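You operate a simulated robot arm through the tools that you are given. There is no shell and no other tool.

You are at the controls of a simulated robot arm. One attempt, no reset.

TASK
Open both clamps, unlock the stop, slide it to 240 mm and hang the 12 mm spacer on its rack.

Only the result counts: the job must be done as asked and must still hold three seconds after the hand-in. Knocking over, shifting, dropping, spilling or breaking anything else fails it.

THE ROBOT
A 6-joint arm with a fingered hand, fixed in place. Base frame: the origin is on the floor under the middle of its stand, x ahead of it, y to its left, z up; the work surface is at about z = 85. Readings come in cm, rad, newtons and seconds.
With the tool pointing down near the work surface it reaches from about 44 to 94 cm from the base axis. Its first joint turns from -2.897 to 2.897 rad. Payload 5 kg.
Tool frame: the origin (TCP) lies between the finger pads and is the grasp point; the fingertips stand 4.3 cm ahead of it; z points along the fingers, y is the line along which they close. The gripper opens to 14.4 cm; its body begins 5 cm behind the TCP. The gripper is a hand of 5 fingers: y runs from the thumb to the fingers, the wrist lies at [-2.1, -13.3, -23.3] in the tool frame, and closing takes about 1.5 s.
Orientation is that of the tool frame in the base frame, as a unit quaternion [w, x, y, z]. With the fingers straight down and the wrist toward the robot, the tool's x, y and z point along [0, 1, 0], [1, 0, 0] and [0, 0, -1] of the base frame.

THE INTERFACE
- The arm moves only by the tool apply_moves. Its argument "rows" is a list of rows, each a list of 6 numbers: the shift along the base's x, y, z in mm, then the turn, a rotation vector about the base's x, y, z in rad. In form: [[tx, ty, tz, rx, ry, rz], ...]. A call has 1 to 20 rows; each row is the pose to reach, as a shift and turn from the pose commanded when the call began. "fingers" is the gripper command, from -1 (shut) to 1 (fully open), values between in proportion, set as the call begins (left out, the last holds). A row lasts 0.2 s, in which the tool goes at most 5 cm and 0.15 rad; a call with a longer step from one row to the next is refused whole, and so is a gripper value outside its range. A pose out of reach is approached as far as the arm can. The call stops where the force on the tool passes 90 N (or 10 N more than at its start, if that is more) or the arm is blocked; 0.2 s more then pass. Each finger travels about 7.2 cm/s and halts on what it meets, pressing with about 34 N; the grip force reading is that of the motor and also rises with nothing between the fingers. The clock runs only during rows and for 0.2 s after the last one: add rows that repeat a pose to give the fingers time. The reply holds the time, the measured pose of the TCP, the force on the tool along the base axes, the opening and the grip force, in the units named above and with some noise, with the torque about the TCP (base axes, N m) and any sound that the robot's microphone picked up.
- Cameras (640 x 400 px; columns grow to the right, rows downward): "scene" is fixed at [39.95, -64.91, 160.8]; the picture's right is [0.91, -0.41, 0.00], its down [-0.24, -0.54, -0.80] and it looks along [0.33, 0.73, -0.60] (base axes); focal length 335 px, centre (320, 200). "wrist" rides on the gripper at [8.6, -10.8, -16.8] in the tool frame; the picture's right is [-0.80, 0.28, -0.53], its down [-0.54, -0.73, 0.42] and it looks along [-0.27, 0.63, 0.73] (tool axes); focal length 275 px, centre (320, 200). There is no depth. A picture from a camera that has moved, and an enlarged one, comes with that camera's place and axes in the base frame and with its lens.
- camera(camera): a new picture of that camera. It takes no simulated time.
- raise_lower(by): slides the trunk up (or, below 0, down) by that many cm; the arm rides with it, the base frame stays. It gives what a move gives, with no picture.
- curl_fingers(index, middle, ring, little, thumb_bend, thumb_turn): sets how far each is bent, from 0 (flat) to 1 (curled in); at 0.3 the hand is open as for a grip, at 0.7 the pads meet at the TCP. One left out holds its place. A second passes; each finger stops where it meets its share of the squeeze, and holds until it gets a number again. A gripper value or a shape takes the hand back. It gives what a move gives, with no picture; readings hold the bend of each and the force on index, middle, ring, little, thumb and palm. thumb_turn goes from beside the hand (0) to across from the fingers (1), as for a grip.
- set_grasp(shape): the hand has 5 fingers and takes this shape, open, in about a second: jaw (thumb against the fingers, like two jaws); tri (thumb and two fingers); tip (a fingertip pinch); poke (one finger out to press); point (the index stretched); flat (the hand flat); cup (the hand cupped); fist (a fist). The gripper value then closes the fingers along that shape, each until it touches; the sizes above hold for jaw. It gives what a move gives, with no picture.
- inspect(camera, box): a new picture of the part [left, top, right, bottom] of that camera's present view, enlarged. It takes no simulated time.
- finish_job(): hands the job in; it is judged then, once.

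Nothing tells you positions but the pictures and the camera data. Unless the task says otherwise, let go and move clear before handing in.

The tools are called after ">>>" by a JSON object that holds its "method" and its "body". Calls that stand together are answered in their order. apply_moves: Moves the arm, as the interface text tells. Its arguments: {"type":"object","properties":{"rows":{"type":"array","items":{"type":"array","items":{"type":"number"}}},"fingers":{"type":"number"}},"required":["rows"]} The other tools are called the same way: raise_lower (by) moves the trunk up or down; set_grasp (shape) gives the hand a shape; curl_fingers (index, middle, ring, little, thumb_bend, thumb_turn) moves the fingers one by one; camera (camera) takes a picture; inspect (camera, box) takes an enlarged picture of a part of a camera's view; finish_job () hands the job in.

At the start:

```text
time_s: 0.0
eef_pos: [56.83, 10.23, 125.23]
orientation: [0.0, 0.708, 0.707, -0.001]
force: [0.0, -0.7, 0.3]
wrist_torque: [0.05, 0.03, -0.03]
finger_gap: 14.39
gripper_force: 0.1
shape: jaw
bend: [0.3, 0.3, 0.3, 0.3, 0.3, 0.98]
finger forces: [0.0, 0.0, 0.0, 0.1, 0.0, 0.0]
trunk travel left (down, up): [-37.5, 21.5]
```

scene: 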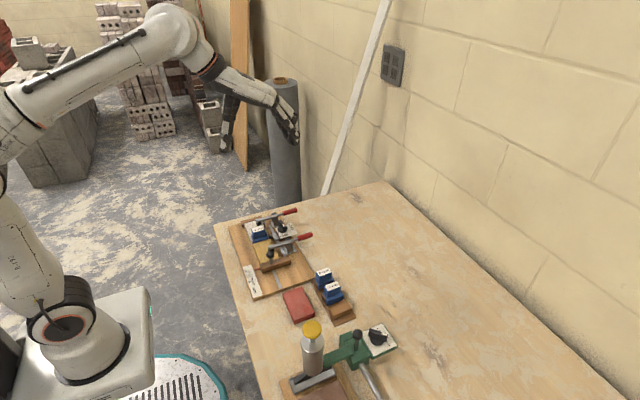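
wrist: 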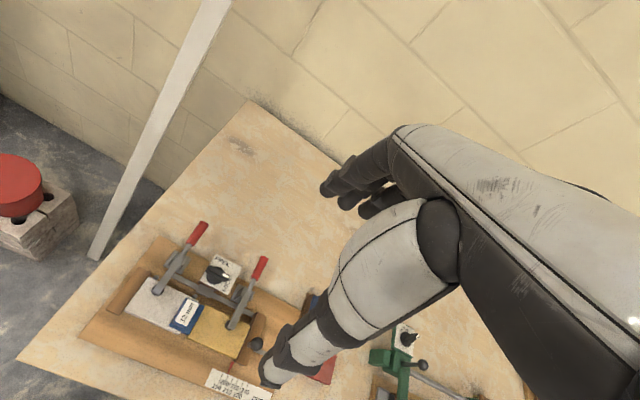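

I see a workbench with a wooden jig holding two red-handled toggle clamps, a scale, blue-tagged spacers on a rack, and another green fixture. I'll zoom in to understand the parts before moving.

>>> {"method": "inspect", "body": {"camera": "scene", "box": [210, 190, 370, 310]}}

>>> {"method": "inspect", "body": {"camera": "scene", "box": [270, 260, 430, 400]}}

>>> {"method": "inspect", "body": {"camera": "wrist", "box": [80, 210, 300, 400]}}

```text
3.33 times, centred on (290, 250) of scene
camera zoom: at [39.95, -64.91, 160.8], right [0.91, -0.41, 0.0], down [-0.24, -0.54, -0.8], along [0.33, 0.73, -0.6], focal length 1115 px, centre (420, 33)
```

zoom: 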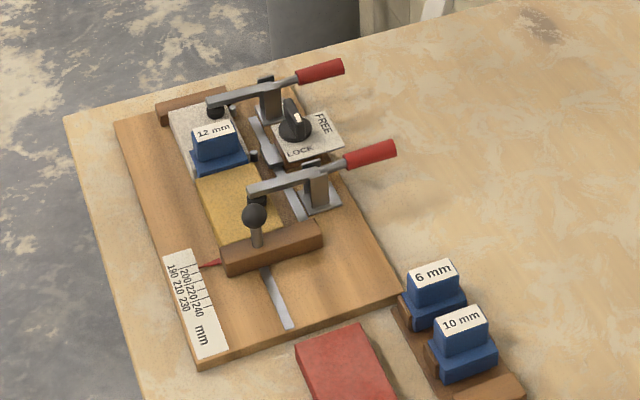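

```text
2.86 times, centred on (350, 330) of scene
camera zoom: at [39.95, -64.91, 160.8], right [0.91, -0.41, 0.0], down [-0.24, -0.54, -0.8], along [0.33, 0.73, -0.6], focal length 956 px, centre (234, -171)
```

zoom: 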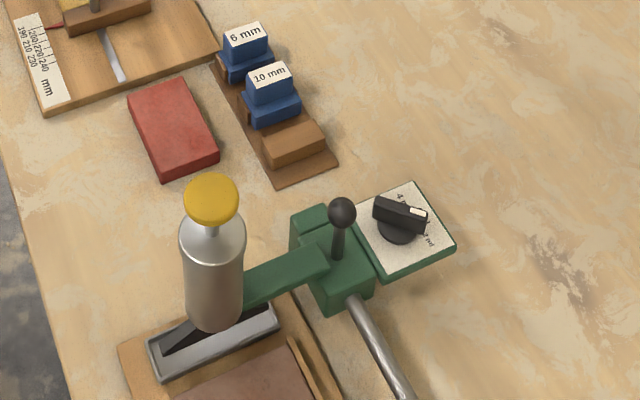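

```text
2.11 times, centred on (190, 305) of wrist
camera zoom: at [46.14, 18.84, 142.14], right [0.28, -0.8, 0.53], down [-0.73, -0.54, -0.42], along [0.63, -0.27, -0.73], focal length 580 px, centre (594, -21)
```

zoom: 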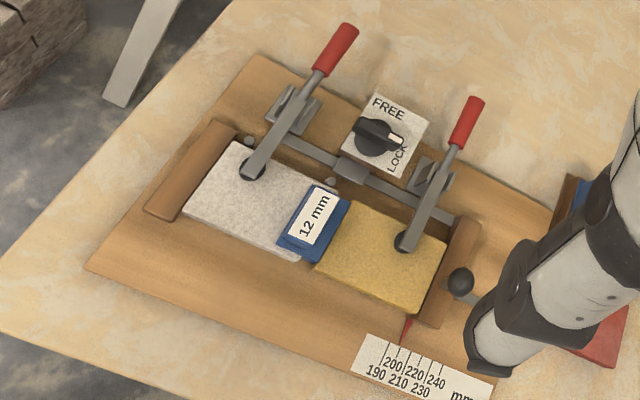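

I see the jig with two toggle clamps closed, a LOCK/FREE knob and a spacer between grey and yellow blocks. I'll take closer pictures of the rack, knob and scale first.

>>> {"method": "inspect", "body": {"camera": "scene", "box": [300, 255, 364, 325]}}

>>> {"method": "inspect", "body": {"camera": "scene", "box": [250, 200, 320, 260]}}

>>> {"method": "inspect", "body": {"camera": "wrist", "box": [190, 240, 280, 320]}}

>>> {"method": "inspect", "body": {"camera": "wrist", "box": [190, 330, 280, 400]}}

>>> {"method": "inspect", "body": {"camera": "scene", "box": [240, 250, 300, 310]}}

```text
5.71 times, centred on (332, 290) of scene
camera zoom: at [39.95, -64.91, 160.8], right [0.91, -0.41, 0.0], down [-0.24, -0.54, -0.8], along [0.33, 0.73, -0.6], focal length 1912 px, centre (251, -314)
```

zoom: 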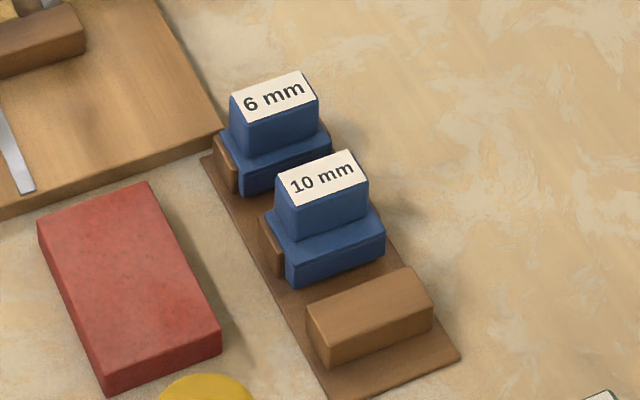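

```text
6.67 times, centred on (285, 230) of scene
camera zoom: at [39.95, -64.91, 160.8], right [0.91, -0.41, 0.0], down [-0.24, -0.54, -0.8], along [0.33, 0.73, -0.6], focal length 2230 px, centre (553, 0)
```

zoom: 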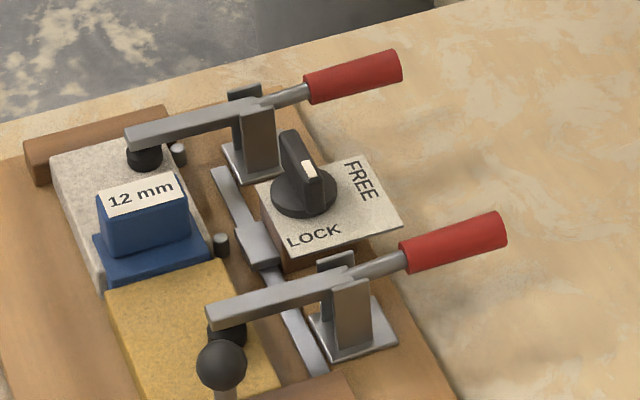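

```text
5.00 times, centred on (235, 280) of wrist
camera zoom: at [46.14, 18.84, 142.14], right [0.28, -0.8, 0.53], down [-0.73, -0.54, -0.42], along [0.63, -0.27, -0.73], focal length 1376 px, centre (745, -200)
```

zoom: 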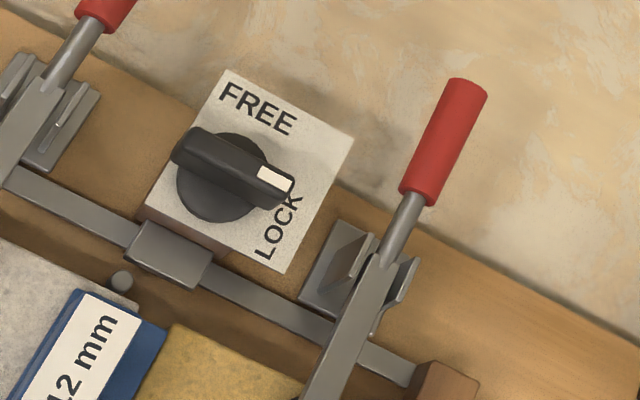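

```text
5.71 times, centred on (235, 365) of wrist
camera zoom: at [46.14, 18.84, 142.14], right [0.28, -0.8, 0.53], down [-0.73, -0.54, -0.42], along [0.63, -0.27, -0.73], focal length 1573 px, centre (806, -743)
```

zoom: 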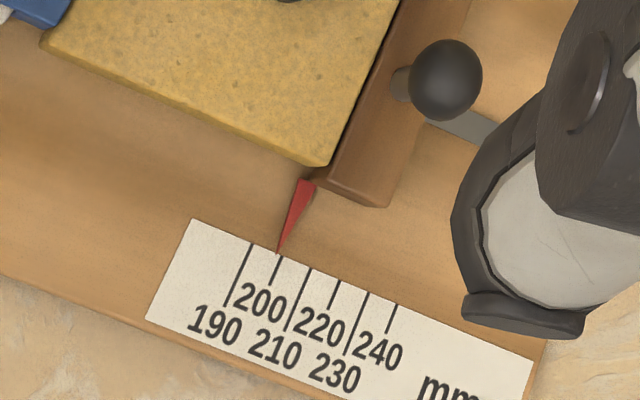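

```text
6.67 times, centred on (270, 280) of scene
camera zoom: at [39.95, -64.91, 160.8], right [0.91, -0.41, 0.0], down [-0.24, -0.54, -0.8], along [0.33, 0.73, -0.6], focal length 2230 px, centre (653, -333)
```

zoom: 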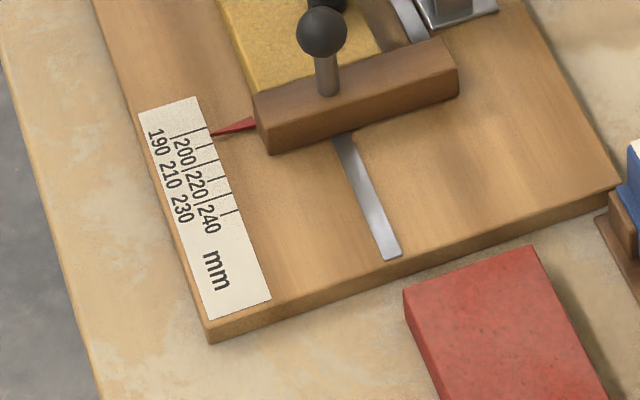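

The jig's long axis runs along y: the pointer is at 200 and 240 is 4 cm toward -y. The knob mark points to LOCK (-y) with FREE a quarter turn away toward +x. I'll lower the hand for a closer view with the wrist camera.

>>> {"method": "apply_moves", "body": {"rows": [[0, 0, -40, 0, 0, 0], [0, 0, -80, 0, 0, 0], [0, 0, -120, 0, 0, 0], [0, 0, -160, 0, 0, 0], [0, 0, -160, 0, 0, 0]]}}

>>> {"method": "camera", "body": {"camera": "wrist"}}

>>> {"method": "camera", "body": {"camera": "scene"}}

```text
time_s: 1.2
eef_pos: [56.81, 10.21, 109.42]
orientation: [0.0, 0.707, 0.707, 0.0]
force: [-0.5, -0.6, -0.4]
wrist_torque: [-0.01, 0.01, 0.0]
finger_gap: 14.37
gripper_force: 0.0
shape: jaw
bend: [0.3, 0.3, 0.3, 0.3, 0.3, 0.98]
finger forces: [0.1, 0.1, 0.1, 0.0, 0.1, 0.0]
trunk travel left (down, up): [-37.5, 21.5]
```

```text
taken
camera wrist: at [46.15, 18.73, 126.27], right [0.28, -0.8, 0.53], down [-0.73, -0.54, -0.42], along [0.63, -0.27, -0.73], focal length 275 px, centre (320, 200)
```

wrist: 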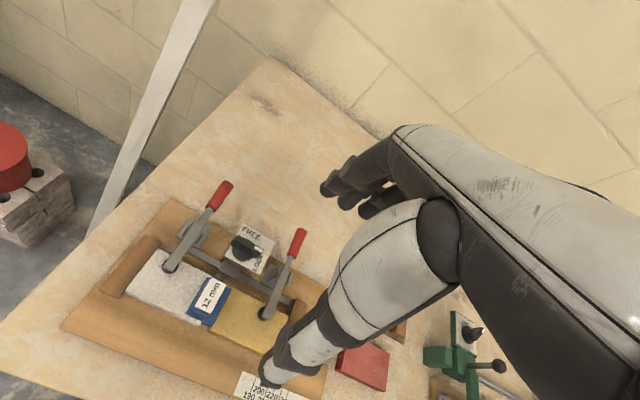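

```text
taken
```

scene: 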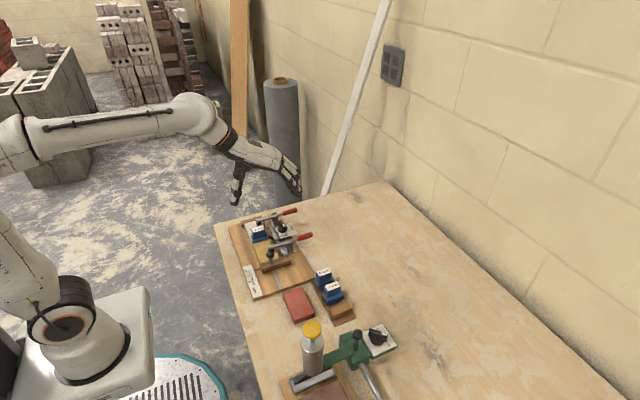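

I'm closer now; the clamps are visible with the hand off to the side. I'll zoom on the two clamps.

>>> {"method": "inspect", "body": {"camera": "wrist", "box": [150, 170, 250, 290]}}

>>> {"method": "inspect", "body": {"camera": "wrist", "box": [230, 215, 320, 330]}}

```text
3.33 times, centred on (200, 230) of wrist
camera zoom: at [46.15, 18.73, 126.27], right [0.28, -0.8, 0.53], down [-0.73, -0.54, -0.42], along [0.63, -0.27, -0.73], focal length 918 px, centre (720, 100)
```

zoom: 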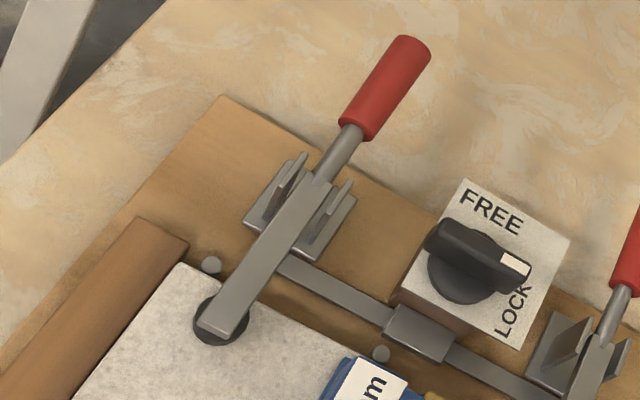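

```text
3.48 times, centred on (275, 272) of wrist
camera zoom: at [46.15, 18.73, 126.27], right [0.28, -0.8, 0.53], down [-0.73, -0.54, -0.42], along [0.63, -0.27, -0.73], focal length 958 px, centre (476, -52)
```

zoom: 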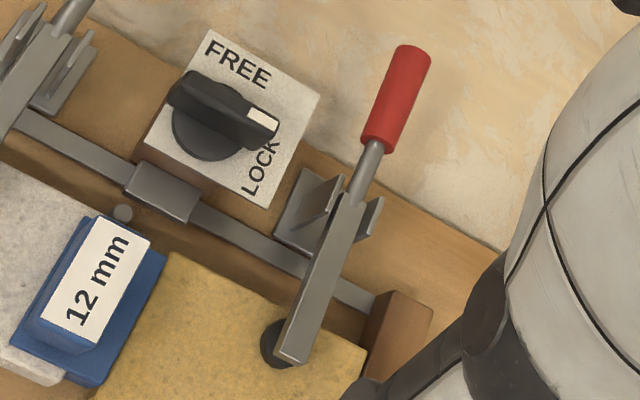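

The clamp bars look like levers pivoting between bracket plates, with the handles nearly horizontal at about z≈89. I'll try the poke hand shape here in free air to learn where the fingertip is.

>>> {"method": "set_grasp", "body": {"shape": "poke"}}

>>> {"method": "camera", "body": {"camera": "wrist"}}

>>> {"method": "inspect", "body": {"camera": "scene", "box": [200, 120, 340, 220]}}

```text
time_s: 2.1
eef_pos: [56.84, 10.19, 109.48]
orientation: [0.0, 0.707, 0.707, 0.0]
force: [-0.4, -0.1, -1.1]
wrist_torque: [-0.04, -0.01, -0.02]
finger_gap: 0.0
gripper_force: 0.0
shape: poke
bend: [0.7, 0.7, 0.99, 0.99, 1.0, 1.0]
finger forces: [0.0, 0.1, 0.0, 0.0, 0.1, 0.0]
trunk travel left (down, up): [-37.5, 21.5]
```

```text
taken
camera wrist: at [46.14, 18.73, 126.31], right [0.28, -0.8, 0.53], down [-0.73, -0.54, -0.42], along [0.63, -0.27, -0.73], focal length 275 px, centre (320, 200)
```

wrist: 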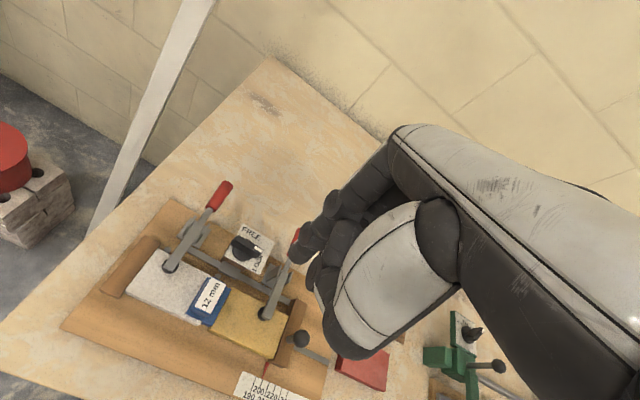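

```text
4.00 times, centred on (270, 170) of scene
camera zoom: at [39.95, -64.91, 160.8], right [0.91, -0.41, 0.0], down [-0.24, -0.54, -0.8], along [0.33, 0.73, -0.6], focal length 1338 px, centre (520, 320)
```

zoom: 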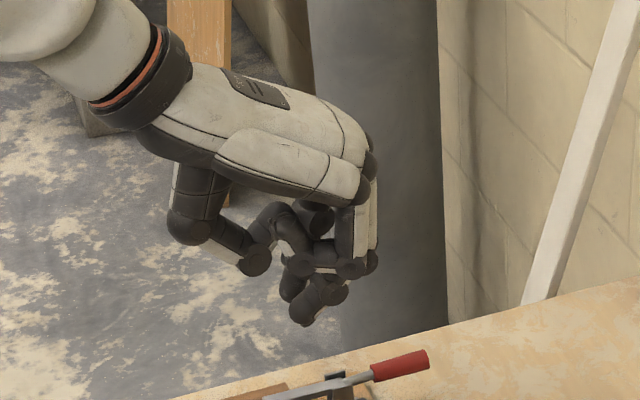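

The poke shape puts the index and middle tips near the TCP. I'll zoom in to locate the tip exactly.

>>> {"method": "inspect", "body": {"camera": "wrist", "box": [270, 190, 390, 310]}}

>>> {"method": "inspect", "body": {"camera": "scene", "box": [250, 160, 310, 210]}}

```text
3.33 times, centred on (330, 250) of wrist
camera zoom: at [46.14, 18.73, 126.31], right [0.28, -0.8, 0.53], down [-0.73, -0.54, -0.42], along [0.63, -0.27, -0.73], focal length 918 px, centre (287, 33)
```

zoom: 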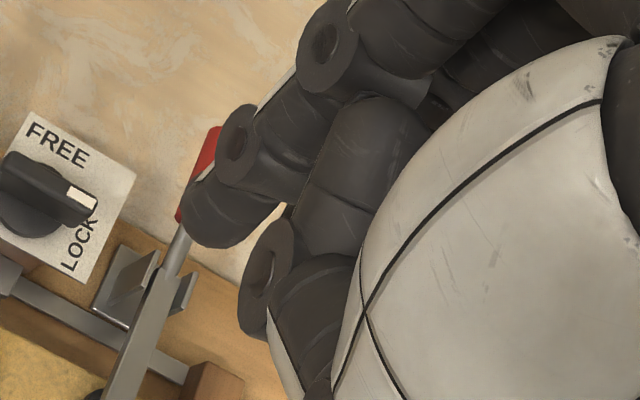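

```text
8.00 times, centred on (280, 185) of scene
camera zoom: at [39.95, -64.91, 160.8], right [0.91, -0.41, 0.0], down [-0.24, -0.54, -0.8], along [0.33, 0.73, -0.6], focal length 2676 px, centre (640, 320)
```

zoom: 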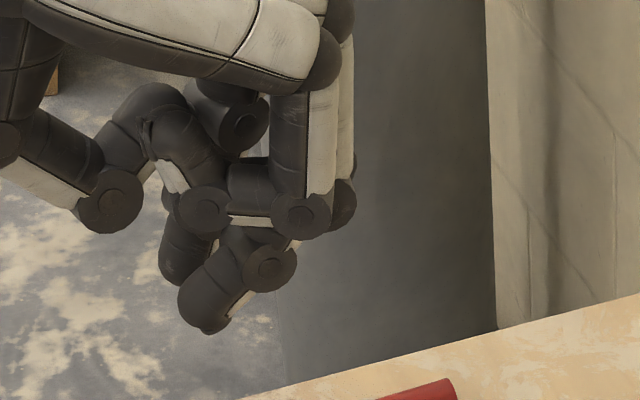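

The middle fingertip is the lowest point, about 4.6 cm below the TCP. I'll go above the far clamp's handle (about x 69, y 20, z 89) and check alignment before pressing it gently down.

>>> {"method": "apply_moves", "body": {"rows": [[40, 36, 0, 0, 0, 0], [80, 73, 0, 0, 0, 0], [122, 109, 0, 0, 0, 0], [122, 109, -40, 0, 0, 0], [122, 109, -80, 0, 0, 0], [122, 109, -120, 0, 0, 0], [122, 109, -130, 0, 0, 0], [122, 109, -130, 0, 0, 0]]}}

>>> {"method": "camera", "body": {"camera": "wrist"}}

>>> {"method": "inspect", "body": {"camera": "scene", "box": [230, 150, 330, 250]}}

```text
refused: row 1 steps farther than a row can; nothing moved
```

```text
taken
camera wrist: at [46.14, 18.73, 126.31], right [0.28, -0.8, 0.53], down [-0.73, -0.54, -0.42], along [0.63, -0.27, -0.73], focal length 275 px, centre (320, 200)
```

wrist: 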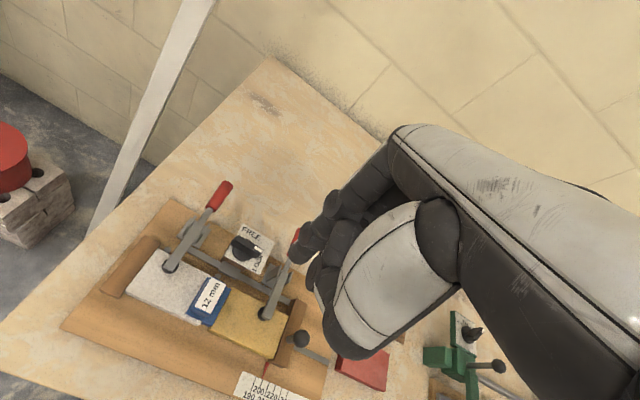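

```text
4.00 times, centred on (280, 200) of scene
camera zoom: at [39.95, -64.91, 160.8], right [0.91, -0.41, 0.0], down [-0.24, -0.54, -0.8], along [0.33, 0.73, -0.6], focal length 1338 px, centre (480, 200)
```

zoom: 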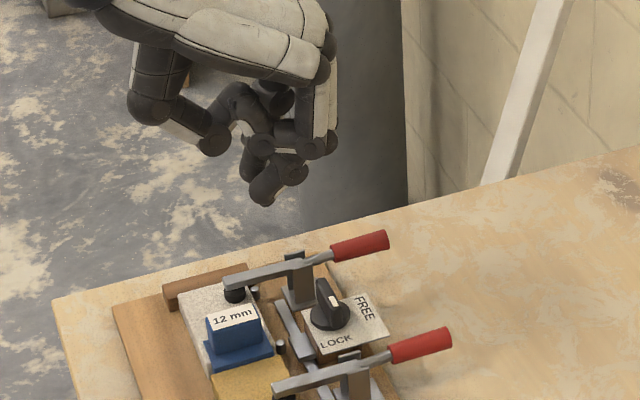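

The move was refused because a diagonal step was slightly over 5 cm; nothing moved. I'll repeat with smaller steps.

>>> {"method": "apply_moves", "body": {"rows": [[31, 27, 0, 0, 0, 0], [61, 55, 0, 0, 0, 0], [92, 82, 0, 0, 0, 0], [122, 109, 0, 0, 0, 0], [122, 109, -40, 0, 0, 0], [122, 109, -80, 0, 0, 0], [122, 109, -120, 0, 0, 0], [122, 109, -130, 0, 0, 0], [122, 109, -130, 0, 0, 0]]}}

>>> {"method": "camera", "body": {"camera": "wrist"}}

>>> {"method": "inspect", "body": {"camera": "scene", "box": [230, 150, 330, 250]}}

```text
time_s: 4.1
eef_pos: [68.91, 21.24, 96.32]
orientation: [0.0, 0.707, 0.707, 0.001]
force: [1.0, 0.3, 0.5]
wrist_torque: [-0.01, -0.02, 0.02]
finger_gap: 0.02
gripper_force: 0.2
shape: poke
bend: [0.7, 0.7, 0.99, 0.99, 1.0, 1.0]
finger forces: [0.0, 0.0, 0.0, 0.1, 0.0, 0.1]
trunk travel left (down, up): [-37.5, 21.5]
```

```text
taken
camera wrist: at [58.19, 29.85, 113.15], right [0.28, -0.8, 0.53], down [-0.73, -0.54, -0.42], along [0.63, -0.27, -0.73], focal length 275 px, centre (320, 200)
```

wrist: 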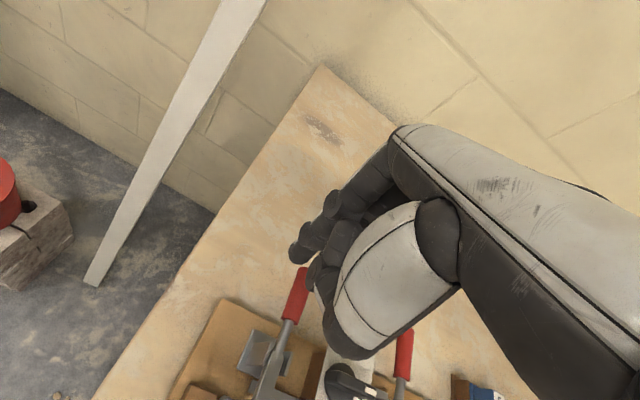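

```text
4.00 times, centred on (280, 200) of scene
camera zoom: at [39.95, -64.91, 160.8], right [0.91, -0.41, 0.0], down [-0.24, -0.54, -0.8], along [0.33, 0.73, -0.6], focal length 1338 px, centre (480, 200)
```

zoom: 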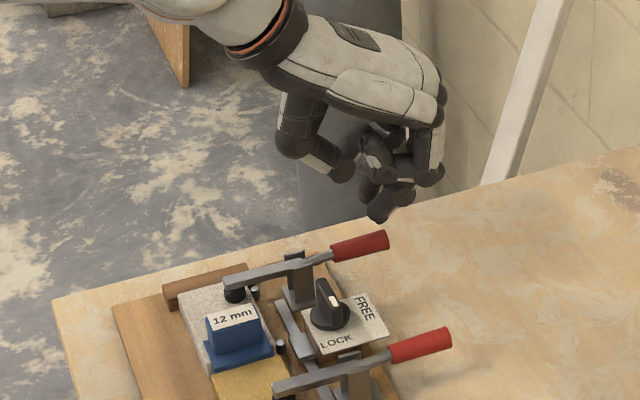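

The fingertip now hovers about 2 cm above the outer end of the far handle. I'll come down in small steps to touch it.

>>> {"method": "apply_moves", "body": {"rows": [[0, 0, -5, 0, 0, 0], [0, 0, -10, 0, 0, 0], [0, 0, -15, 0, 0, 0], [0, 0, -20, 0, 0, 0], [0, 0, -20, 0, 0, 0]]}}

>>> {"method": "inspect", "body": {"camera": "scene", "box": [230, 150, 330, 250]}}

```text
time_s: 5.3
eef_pos: [69.17, 21.16, 94.95]
orientation: [0.004, 0.707, 0.708, 0.004]
force: [7.2, 2.2, 30.5]
wrist_torque: [-0.26, -0.2, 0.11]
finger_gap: 0.02
gripper_force: 0.2
shape: poke
bend: [0.7, 0.7, 0.99, 0.99, 1.0, 1.0]
finger forces: [0.0, 29.9, 0.0, 0.0, 0.0, 0.1]
trunk travel left (down, up): [-37.5, 21.5]
```

```text
4.00 times, centred on (280, 200) of scene
camera zoom: at [39.95, -64.91, 160.8], right [0.91, -0.41, 0.0], down [-0.24, -0.54, -0.8], along [0.33, 0.73, -0.6], focal length 1338 px, centre (480, 200)
```

zoom: 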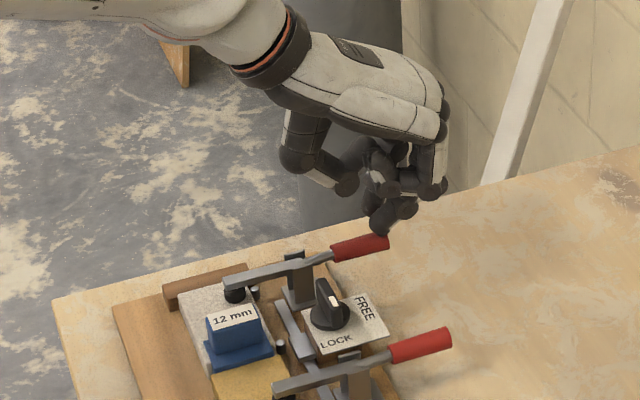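

Pressing down with 30 N didn't move the lever, so the handle must be lifted instead. I'll back off, go up, turn the hand a quarter turn so thumb and fingers can straddle the handle, and then lift.

>>> {"method": "apply_moves", "body": {"rows": [[0, 0, 20, 0, 0, 0], [0, 0, 60, 0, 0, 0], [0, 0, 100, 0, 0, 0], [0, 0, 150, 0, 0, 0], [0, 0, 150, 0, 0, 0]]}}

>>> {"method": "set_grasp", "body": {"shape": "jaw"}}

>>> {"method": "apply_moves", "body": {"rows": [[0, 0, 0, 0, 0, -0.143], [0, 0, 0, 0, 0, -0.286], [0, 0, 0, 0, 0, -0.428], [0, 0, 0, 0, 0, -0.571], [0, 0, 0, 0, 0, -0.714], [0, 0, 0, 0, 0, -0.857], [0, 0, 0, 0, 0, -1.0], [0, 0, 0, 0, 0, -1.142], [0, 0, 0, 0, 0, -1.285], [0, 0, 0, 0, 0, -1.428], [0, 0, 0, 0, 0, -1.571], [0, 0, 0, 0, 0, -1.571]], "fingers": -0.3}}

>>> {"method": "camera", "body": {"camera": "wrist"}}

>>> {"method": "camera", "body": {"camera": "scene"}}

```text
time_s: 6.5
eef_pos: [68.87, 21.13, 109.46]
orientation: [0.0, 0.707, 0.707, 0.0]
force: [-0.5, 0.0, 0.3]
wrist_torque: [0.02, 0.0, 0.03]
finger_gap: 0.0
gripper_force: 0.1
shape: poke
bend: [0.7, 0.7, 0.99, 0.99, 1.0, 1.0]
finger forces: [0.0, 0.0, 0.1, 0.0, 0.0, 0.0]
trunk travel left (down, up): [-37.5, 21.5]
```

```text
time_s: 7.4
eef_pos: [68.81, 21.21, 109.31]
orientation: [0.0, 0.707, 0.707, 0.0]
force: [0.1, 0.1, -0.7]
wrist_torque: [-0.01, -0.01, -0.07]
finger_gap: 14.42
gripper_force: 0.1
shape: jaw
bend: [0.3, 0.3, 0.3, 0.3, 0.3, 0.98]
finger forces: [0.0, 0.0, 0.0, 0.0, 0.1, 0.0]
trunk travel left (down, up): [-37.5, 21.5]
```

```text
time_s: 10.0
eef_pos: [67.12, 19.85, 107.99]
orientation: [-0.001, 1.0, 0.0, 0.003]
force: [-1.1, -0.7, 0.7]
wrist_torque: [0.07, -0.02, 0.0]
finger_gap: 5.11
gripper_force: 0.1
shape: jaw
bend: [0.74, 0.51, 0.49, 0.46, 0.73, 1.0]
finger forces: [0.0, 0.0, 0.0, 0.0, 0.0, 0.1]
out of reach, approached as far as the arm can: row 10, 11, 12
trunk travel left (down, up): [-37.5, 21.5]
```

```text
taken
camera wrist: at [75.74, 30.59, 124.85], right [-0.8, -0.29, 0.53], down [-0.54, 0.73, -0.42], along [-0.26, -0.63, -0.73], focal length 275 px, centre (320, 200)
```

wrist: 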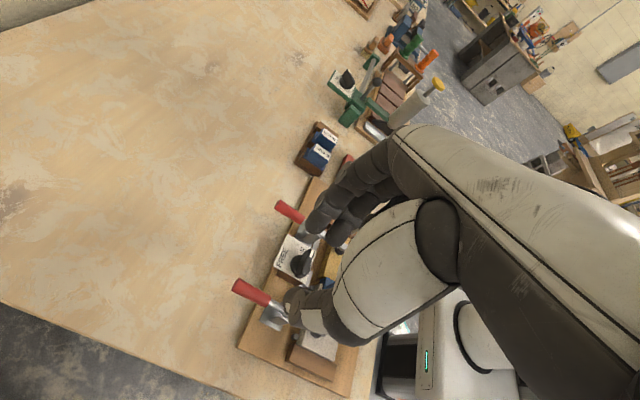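

```text
taken
```

scene: 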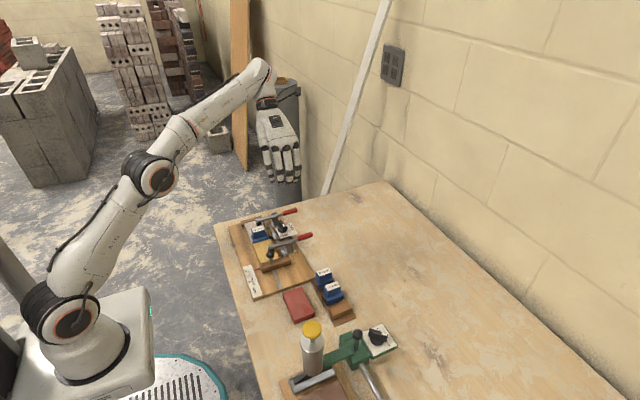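

The hand is turned, just at the edge of the arm's reach at this height; lower down should be fine. I'll switch to the tri shape (thumb plus two fingers) so ring and little stay clear of the jig, then look.

>>> {"method": "set_grasp", "body": {"shape": "tri"}}

>>> {"method": "camera", "body": {"camera": "wrist"}}

>>> {"method": "inspect", "body": {"camera": "scene", "box": [230, 100, 330, 250]}}

```text
time_s: 10.9
eef_pos: [67.24, 19.77, 107.85]
orientation: [0.0, 1.0, 0.001, 0.002]
force: [0.2, -0.6, 0.5]
wrist_torque: [0.03, 0.0, 0.01]
finger_gap: 14.36
gripper_force: 0.0
shape: tri
bend: [0.3, 0.3, 0.99, 0.99, 0.3, 0.98]
finger forces: [0.0, 0.0, 0.1, 0.0, 0.0, 0.0]
trunk travel left (down, up): [-37.5, 21.5]
```

```text
taken
camera wrist: at [75.77, 30.61, 124.82], right [-0.8, -0.29, 0.53], down [-0.54, 0.72, -0.42], along [-0.26, -0.63, -0.73], focal length 275 px, centre (320, 200)
```

wrist: 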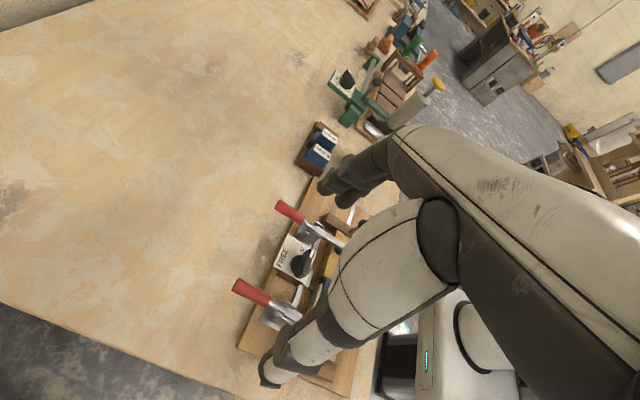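

```text
2.67 times, centred on (280, 175) of scene
camera zoom: at [39.95, -64.91, 160.8], right [0.91, -0.41, 0.0], down [-0.24, -0.54, -0.8], along [0.33, 0.73, -0.6], focal length 892 px, centre (427, 267)
```

zoom: 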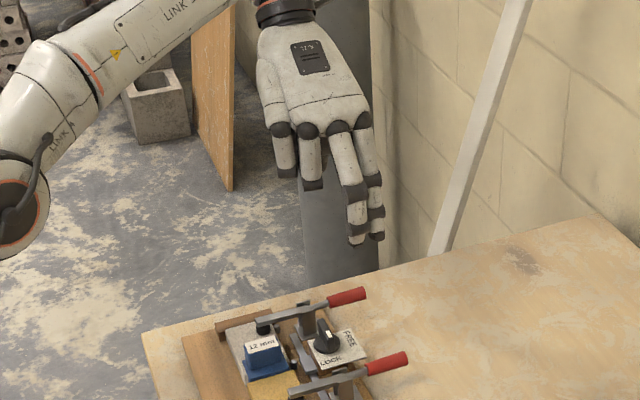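

The two fingers and thumb straddle the handle's line. I'll go down part way with a narrower opening and check the reported position.

>>> {"method": "apply_moves", "body": {"rows": [[0, 0, -20, 0, 0, 0], [0, 0, -40, 0, 0, 0], [0, 0, -60, 0, 0, 0], [0, 0, -80, 0, 0, 0], [0, 0, -80, 0, 0, 0], [0, 0, -80, 0, 0, 0]], "fingers": -0.3}}

>>> {"method": "inspect", "body": {"camera": "scene", "box": [230, 140, 330, 250]}}

>>> {"method": "camera", "body": {"camera": "wrist"}}

```text
time_s: 12.3
eef_pos: [67.09, 19.88, 99.95]
orientation: [0.001, 1.0, 0.0, 0.0]
force: [-0.8, 0.5, 0.0]
wrist_torque: [-0.01, -0.01, 0.02]
finger_gap: 5.08
gripper_force: 0.1
shape: tri
bend: [0.74, 0.51, 0.99, 0.99, 0.73, 1.0]
finger forces: [0.0, 0.0, 0.0, 0.0, 0.1, 0.0]
trunk travel left (down, up): [-37.5, 21.5]
```

```text
3.64 times, centred on (280, 195) of scene
camera zoom: at [39.95, -64.91, 160.8], right [0.91, -0.41, 0.0], down [-0.24, -0.54, -0.8], along [0.33, 0.73, -0.6], focal length 1217 px, centre (466, 218)
```

zoom: 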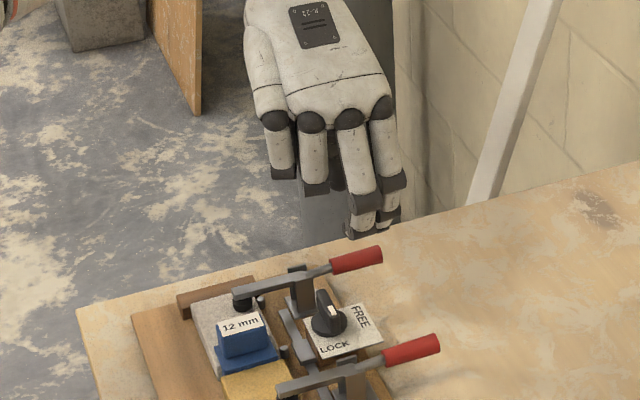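

```text
taken
camera wrist: at [75.79, 30.54, 116.8], right [-0.8, -0.28, 0.53], down [-0.54, 0.73, -0.42], along [-0.27, -0.63, -0.73], focal length 275 px, centre (320, 200)
```

wrist: 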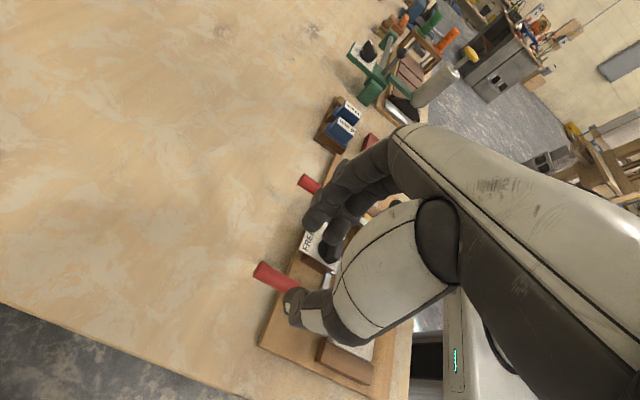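

Commanded pose follows the reached pose, so I'm at (67.1, 19.9, 100). I'll lower to about z = 91 so the pads flank the handle.

>>> {"method": "apply_moves", "body": {"rows": [[0, 0, -25, 0, 0, 0], [0, 0, -50, 0, 0, 0], [0, 0, -65, 0, 0, 0], [0, 0, -75, 0, 0, 0], [0, 0, -82, 0, 0, 0], [0, 0, -89, 0, 0, 0], [0, 0, -89, 0, 0, 0]]}}

>>> {"method": "inspect", "body": {"camera": "scene", "box": [240, 170, 320, 250]}}

>>> {"method": "inspect", "body": {"camera": "wrist", "box": [230, 160, 390, 340]}}

```text
time_s: 13.9
eef_pos: [67.01, 19.7, 90.94]
orientation: [0.0, 1.0, 0.0, 0.0]
force: [-0.5, 0.4, 0.1]
wrist_torque: [0.0, -0.05, 0.01]
finger_gap: 5.09
gripper_force: 0.0
shape: tri
bend: [0.74, 0.51, 0.99, 0.99, 0.73, 1.0]
finger forces: [0.0, 0.1, 0.1, 0.0, 0.0, 0.0]
trunk travel left (down, up): [-37.5, 21.5]
```

```text
5.00 times, centred on (280, 210) of scene
camera zoom: at [39.95, -64.91, 160.8], right [0.91, -0.41, 0.0], down [-0.24, -0.54, -0.8], along [0.33, 0.73, -0.6], focal length 1673 px, centre (520, 150)
```

zoom: 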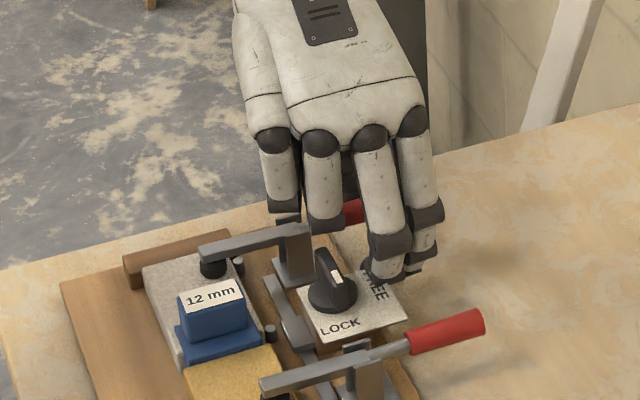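

```text
2.22 times, centred on (310, 250) of wrist
camera zoom: at [75.89, 30.51, 107.81], right [-0.8, -0.28, 0.53], down [-0.54, 0.73, -0.42], along [-0.27, -0.63, -0.73], focal length 612 px, centre (342, 89)
```

zoom: 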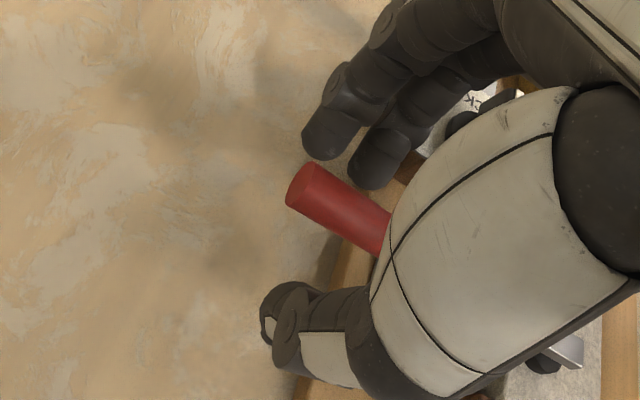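

The handle sits between thumb and the two fingers. I'll close on it.

>>> {"method": "apply_moves", "body": {"rows": [[0, 0, 0, 0, 0, 0], [0, 0, 0, 0, 0, 0], [0, 0, 0, 0, 0, 0], [0, 0, 0, 0, 0, 0], [0, 0, 0, 0, 0, 0]], "fingers": -0.9}}

>>> {"method": "inspect", "body": {"camera": "wrist", "box": [230, 160, 390, 340]}}

```text
time_s: 15.1
eef_pos: [66.98, 19.78, 91.03]
orientation: [-0.001, 1.0, 0.0, 0.0]
force: [-0.3, 0.2, 0.5]
wrist_torque: [0.03, 0.02, -0.02]
finger_gap: 0.76
gripper_force: 0.1
shape: tri
bend: [0.71, 0.67, 0.99, 0.99, 0.72, 1.0]
finger forces: [0.0, 0.0, 0.0, 0.0, 0.2, 0.0]
trunk travel left (down, up): [-37.5, 21.5]
```

```text
2.22 times, centred on (310, 250) of wrist
camera zoom: at [75.88, 30.52, 107.83], right [-0.8, -0.28, 0.53], down [-0.54, 0.73, -0.42], along [-0.27, -0.63, -0.73], focal length 612 px, centre (342, 89)
```

zoom: 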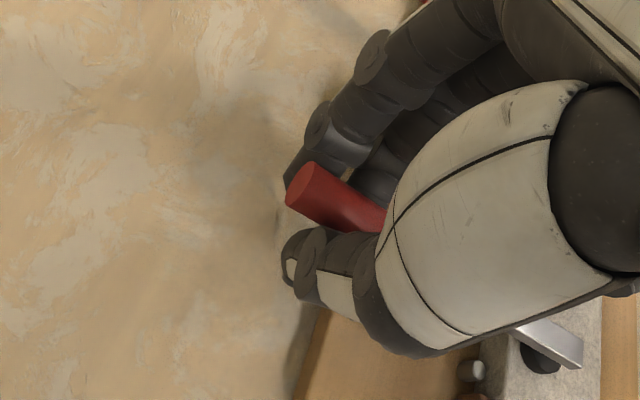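

The fingers have closed in a loop under the handle. I'll lift gently and watch the force.

>>> {"method": "apply_moves", "body": {"rows": [[0, 0, 4, 0, 0, 0], [0, 0, 8, 0, 0, 0], [0, 0, 12, 0, 0, 0], [0, 0, 16, 0, 0, 0], [0, 0, 20, 0, 0, 0]], "fingers": -1}}

>>> {"method": "inspect", "body": {"camera": "wrist", "box": [230, 160, 390, 340]}}

>>> {"method": "inspect", "body": {"camera": "scene", "box": [240, 170, 320, 250]}}

```text
time_s: 16.3
eef_pos: [66.99, 19.71, 93.17]
orientation: [0.0, 1.0, 0.0, 0.001]
force: [0.3, 2.6, 0.9]
wrist_torque: [0.02, -0.02, -0.02]
finger_gap: 0.0
gripper_force: 33.9
shape: tri
bend: [0.7, 0.7, 1.0, 1.0, 0.74, 1.0]
finger forces: [0.0, 0.0, 0.0, 0.1, 0.3, 0.0]
trunk travel left (down, up): [-37.5, 21.5]
```

```text
2.22 times, centred on (310, 250) of wrist
camera zoom: at [75.83, 30.53, 110.0], right [-0.8, -0.28, 0.53], down [-0.54, 0.73, -0.42], along [-0.27, -0.63, -0.73], focal length 612 px, centre (342, 89)
```

zoom: 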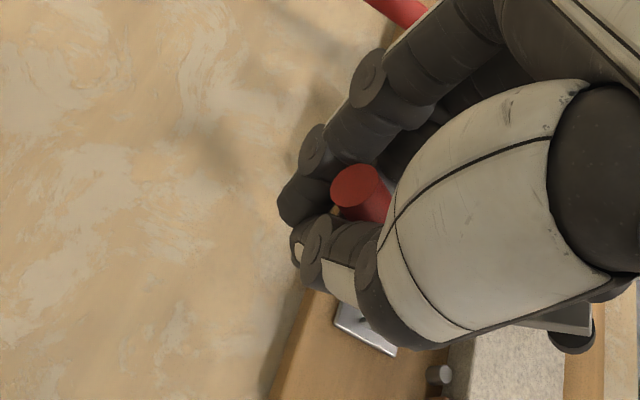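

```text
5.00 times, centred on (280, 210) of scene
camera zoom: at [39.95, -64.91, 160.8], right [0.91, -0.41, 0.0], down [-0.24, -0.54, -0.8], along [0.33, 0.73, -0.6], focal length 1673 px, centre (520, 150)
```

zoom: 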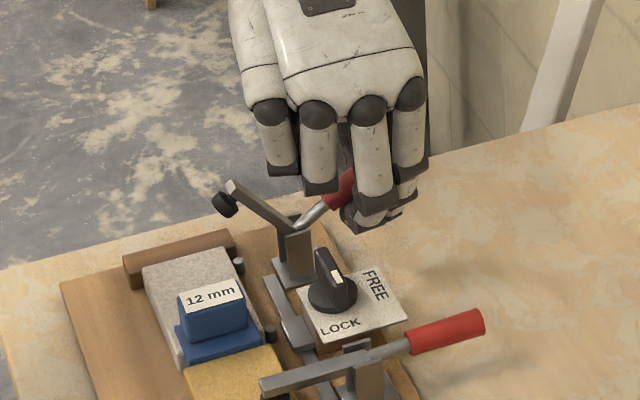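

Lifting works: the handle and clamp arm both swing up together. I'll continue along the arc (up and toward -x) in small steps.

>>> {"method": "apply_moves", "body": {"rows": [[-2, 0, 3, 0, 0, 0], [-5, 0, 7, 0, 0, 0], [-8, 0, 10, 0, 0, 0], [-11, 0, 13, 0, 0, 0], [-14, 0, 16, 0, 0, 0], [-14, 0, 16, 0, 0, 0]]}}

>>> {"method": "inspect", "body": {"camera": "wrist", "box": [230, 160, 390, 340]}}

>>> {"method": "inspect", "body": {"camera": "scene", "box": [240, 170, 320, 250]}}

```text
time_s: 17.7
eef_pos: [65.92, 19.81, 94.5]
orientation: [0.001, 1.0, 0.0, -0.001]
force: [19.5, 2.4, -14.9]
wrist_torque: [0.11, -0.75, -0.02]
finger_gap: 0.0
gripper_force: 33.9
shape: tri
bend: [0.7, 0.7, 1.0, 1.0, 0.74, 1.0]
finger forces: [0.0, 32.5, 0.1, 0.1, 0.3, 0.0]
trunk travel left (down, up): [-37.5, 21.5]
```

```text
2.22 times, centred on (310, 250) of wrist
camera zoom: at [74.69, 30.59, 111.2], right [-0.8, -0.28, 0.54], down [-0.54, 0.73, -0.42], along [-0.27, -0.63, -0.73], focal length 612 px, centre (342, 89)
```

zoom: 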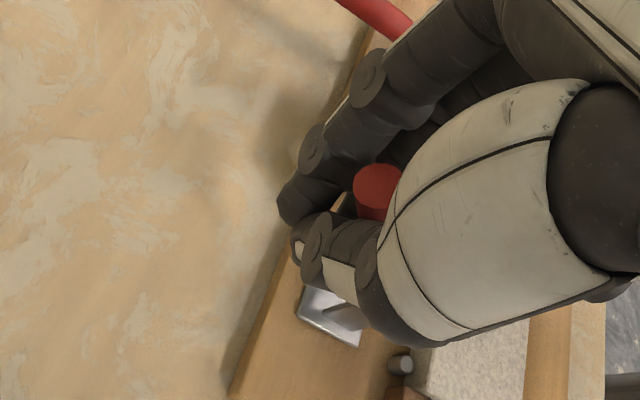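

```text
5.00 times, centred on (280, 210) of scene
camera zoom: at [39.95, -64.91, 160.8], right [0.91, -0.41, 0.0], down [-0.24, -0.54, -0.8], along [0.33, 0.73, -0.6], focal length 1673 px, centre (520, 150)
```

zoom: 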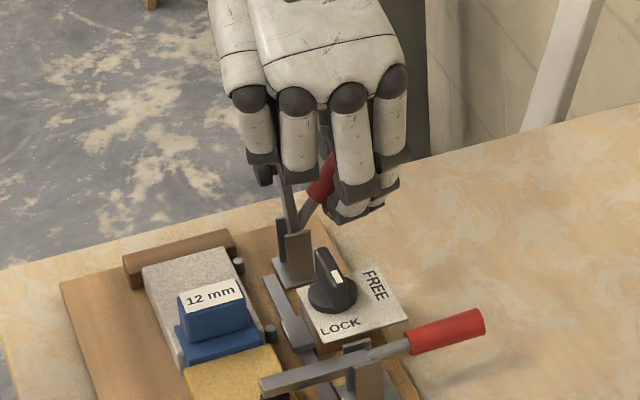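

The clamp arm is nearly vertical and the handle is at its stop. I'll open the fingers and look whether it stays open.

>>> {"method": "apply_moves", "body": {"rows": [[3, 0, -2, 0, 0, 0], [3, 0, -2, 0, 0, 0], [3, 0, -2, 0, 0, 0], [3, 0, -2, 0, 0, 0]], "fingers": -0.3}}

>>> {"method": "inspect", "body": {"camera": "scene", "box": [240, 170, 320, 250]}}

>>> {"method": "inspect", "body": {"camera": "wrist", "box": [230, 160, 390, 340]}}

```text
time_s: 18.7
eef_pos: [65.89, 19.79, 94.52]
orientation: [0.0, 1.0, 0.001, 0.0]
force: [-1.2, 0.4, 0.4]
wrist_torque: [0.0, -0.02, 0.01]
finger_gap: 5.01
gripper_force: 0.0
shape: tri
bend: [0.74, 0.51, 0.99, 0.99, 0.73, 1.0]
finger forces: [0.1, 0.0, 0.0, 0.0, 0.0, 0.0]
trunk travel left (down, up): [-37.5, 21.5]
```

```text
5.00 times, centred on (280, 210) of scene
camera zoom: at [39.95, -64.91, 160.8], right [0.91, -0.41, 0.0], down [-0.24, -0.54, -0.8], along [0.33, 0.73, -0.6], focal length 1673 px, centre (520, 150)
```

zoom: 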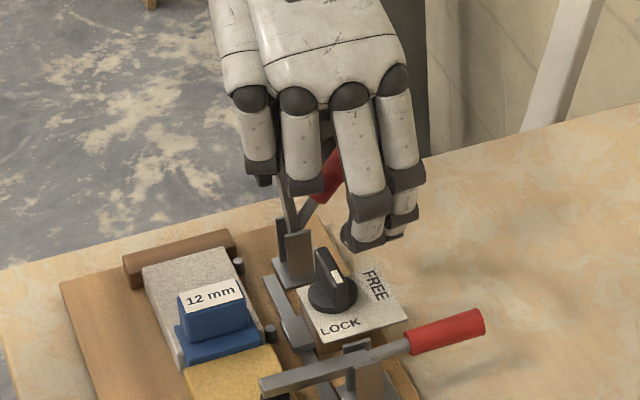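

```text
2.22 times, centred on (310, 250) of wrist
camera zoom: at [74.74, 30.56, 111.23], right [-0.8, -0.28, 0.53], down [-0.54, 0.73, -0.42], along [-0.27, -0.63, -0.73], focal length 612 px, centre (342, 89)
```

zoom: 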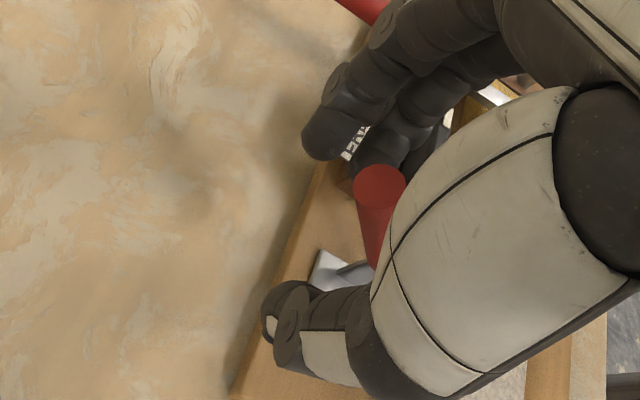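

The far clamp stays open by itself. I'll rise clear and move over to the near clamp's handle (y≈6.4).

>>> {"method": "apply_moves", "body": {"rows": [[3, 0, 30, 0, 0, 0], [6, 0, 70, 0, 0, 0], [8, -20, 110, 0, 0, 0], [10, -60, 110, 0, 0, 0], [10, -100, 110, 0, 0, 0], [11, -134, 110, 0, 0, 0], [11, -134, 90, 0, 0, 0], [11, -134, 90, 0, 0, 0]]}}

>>> {"method": "inspect", "body": {"camera": "scene", "box": [230, 150, 340, 260]}}

>>> {"method": "camera", "body": {"camera": "wrist"}}

```text
time_s: 20.5
eef_pos: [67.21, 6.36, 103.47]
orientation: [-0.001, 1.0, 0.001, 0.0]
force: [0.4, -0.3, 0.1]
wrist_torque: [-0.03, 0.02, 0.01]
finger_gap: 5.03
gripper_force: 0.1
shape: tri
bend: [0.74, 0.51, 0.99, 0.99, 0.73, 1.0]
finger forces: [0.0, 0.1, 0.0, 0.0, 0.0, 0.0]
trunk travel left (down, up): [-37.5, 21.5]
```

```text
3.64 times, centred on (285, 205) of scene
camera zoom: at [39.95, -64.91, 160.8], right [0.91, -0.41, 0.0], down [-0.24, -0.54, -0.8], along [0.33, 0.73, -0.6], focal length 1217 px, centre (447, 182)
```

zoom: 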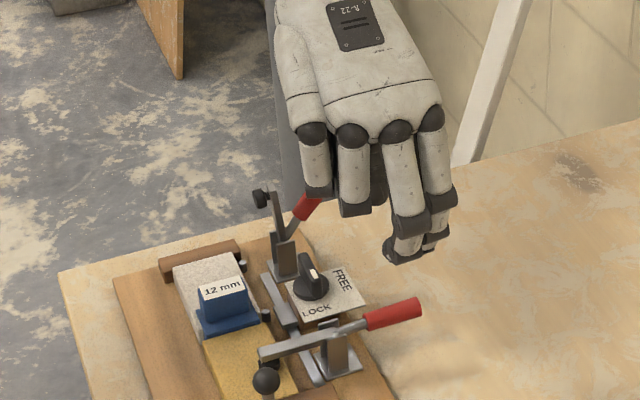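

```text
taken
camera wrist: at [76.04, 17.17, 120.31], right [-0.8, -0.28, 0.53], down [-0.54, 0.73, -0.42], along [-0.27, -0.63, -0.73], focal length 275 px, centre (320, 200)
```

wrist: 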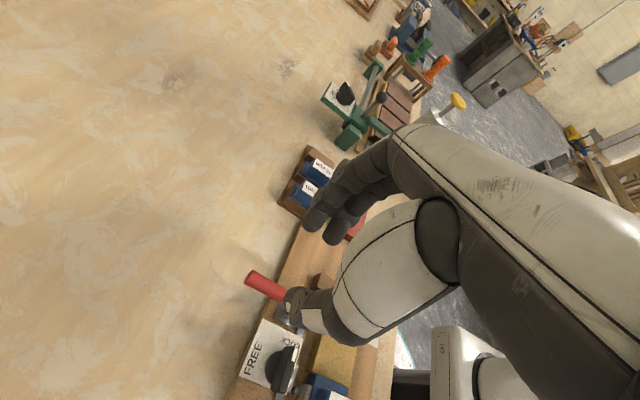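

The far clamp stands fully open. Now I'm above the near handle; I'll shift slightly outward, narrow the opening a little and go down to z≈91.

>>> {"method": "apply_moves", "body": {"rows": [[8, 0, 0, 0, 0, 0], [8, 0, -40, 0, 0, 0], [8, 0, -70, 0, 0, 0], [8, 0, -90, 0, 0, 0]], "fingers": -0.42}}

>>> {"method": "inspect", "body": {"camera": "scene", "box": [240, 180, 330, 260]}}

>>> {"method": "inspect", "body": {"camera": "wrist", "box": [230, 160, 390, 340]}}

```text
time_s: 21.5
eef_pos: [67.92, 6.39, 94.55]
orientation: [0.0, 1.0, 0.0, 0.0]
force: [-0.1, 0.3, 0.4]
wrist_torque: [0.02, 0.02, 0.0]
finger_gap: 4.23
gripper_force: 0.1
shape: tri
bend: [0.74, 0.54, 0.99, 0.99, 0.74, 1.0]
finger forces: [0.0, 0.0, 0.1, 0.1, 0.1, 0.0]
trunk travel left (down, up): [-37.5, 21.5]
```

```text
5.00 times, centred on (285, 220) of scene
camera zoom: at [39.95, -64.91, 160.8], right [0.91, -0.41, 0.0], down [-0.24, -0.54, -0.8], along [0.33, 0.73, -0.6], focal length 1673 px, centre (495, 100)
```

zoom: 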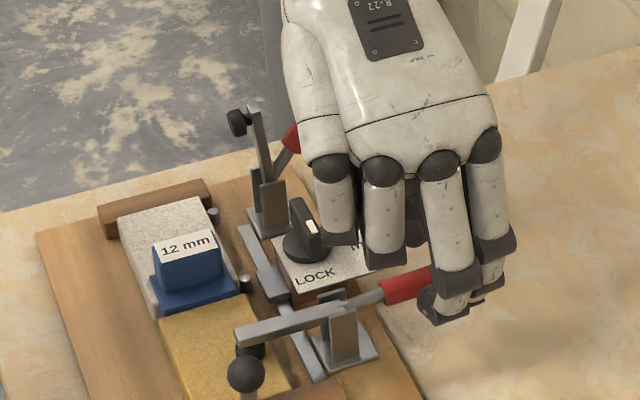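

```text
2.22 times, centred on (310, 250) of wrist
camera zoom: at [76.66, 17.24, 111.24], right [-0.8, -0.28, 0.53], down [-0.54, 0.73, -0.42], along [-0.27, -0.63, -0.73], focal length 612 px, centre (342, 89)
```

zoom: 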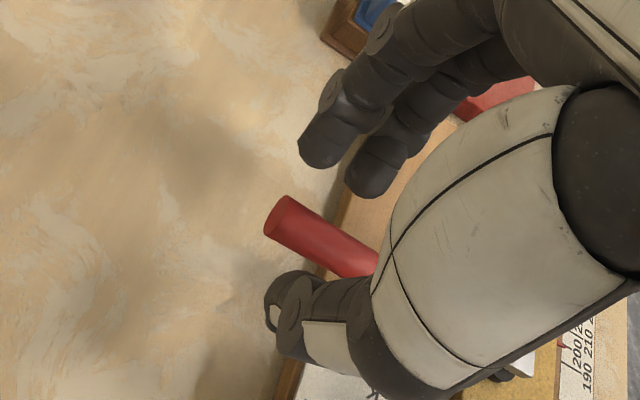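

The handle is between thumb and fingers, and the knob plate is clear of the thumb. I'll go down the last 3.5 cm and close.

>>> {"method": "apply_moves", "body": {"rows": [[0, 0, -10, 0, 0, 0], [0, 0, -20, 0, 0, 0], [0, 0, -28, 0, 0, 0], [0, 0, -36, 0, 0, 0], [0, 0, -36, 0, 0, 0]]}}

>>> {"method": "inspect", "body": {"camera": "wrist", "box": [230, 160, 390, 340]}}

```text
time_s: 22.7
eef_pos: [67.96, 6.37, 90.75]
orientation: [0.0, 1.0, 0.0, 0.0]
force: [0.5, -0.5, 0.3]
wrist_torque: [-0.02, 0.01, -0.01]
finger_gap: 4.19
gripper_force: 0.0
shape: tri
bend: [0.74, 0.54, 0.99, 0.99, 0.74, 1.0]
finger forces: [0.0, 0.0, 0.1, 0.0, 0.1, 0.1]
trunk travel left (down, up): [-37.5, 21.5]
```

```text
2.22 times, centred on (310, 250) of wrist
camera zoom: at [76.62, 17.11, 107.59], right [-0.8, -0.28, 0.53], down [-0.54, 0.73, -0.42], along [-0.27, -0.63, -0.73], focal length 612 px, centre (342, 89)
```

zoom: 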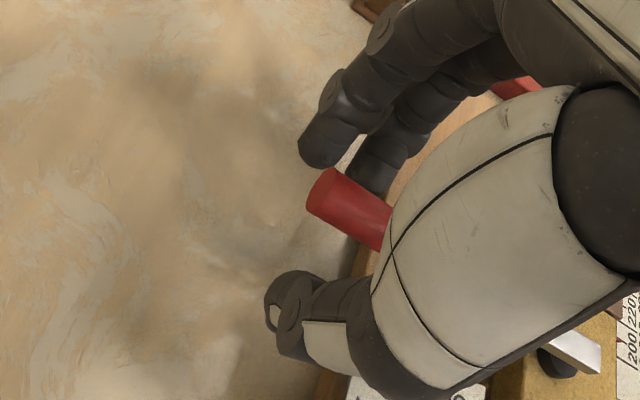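

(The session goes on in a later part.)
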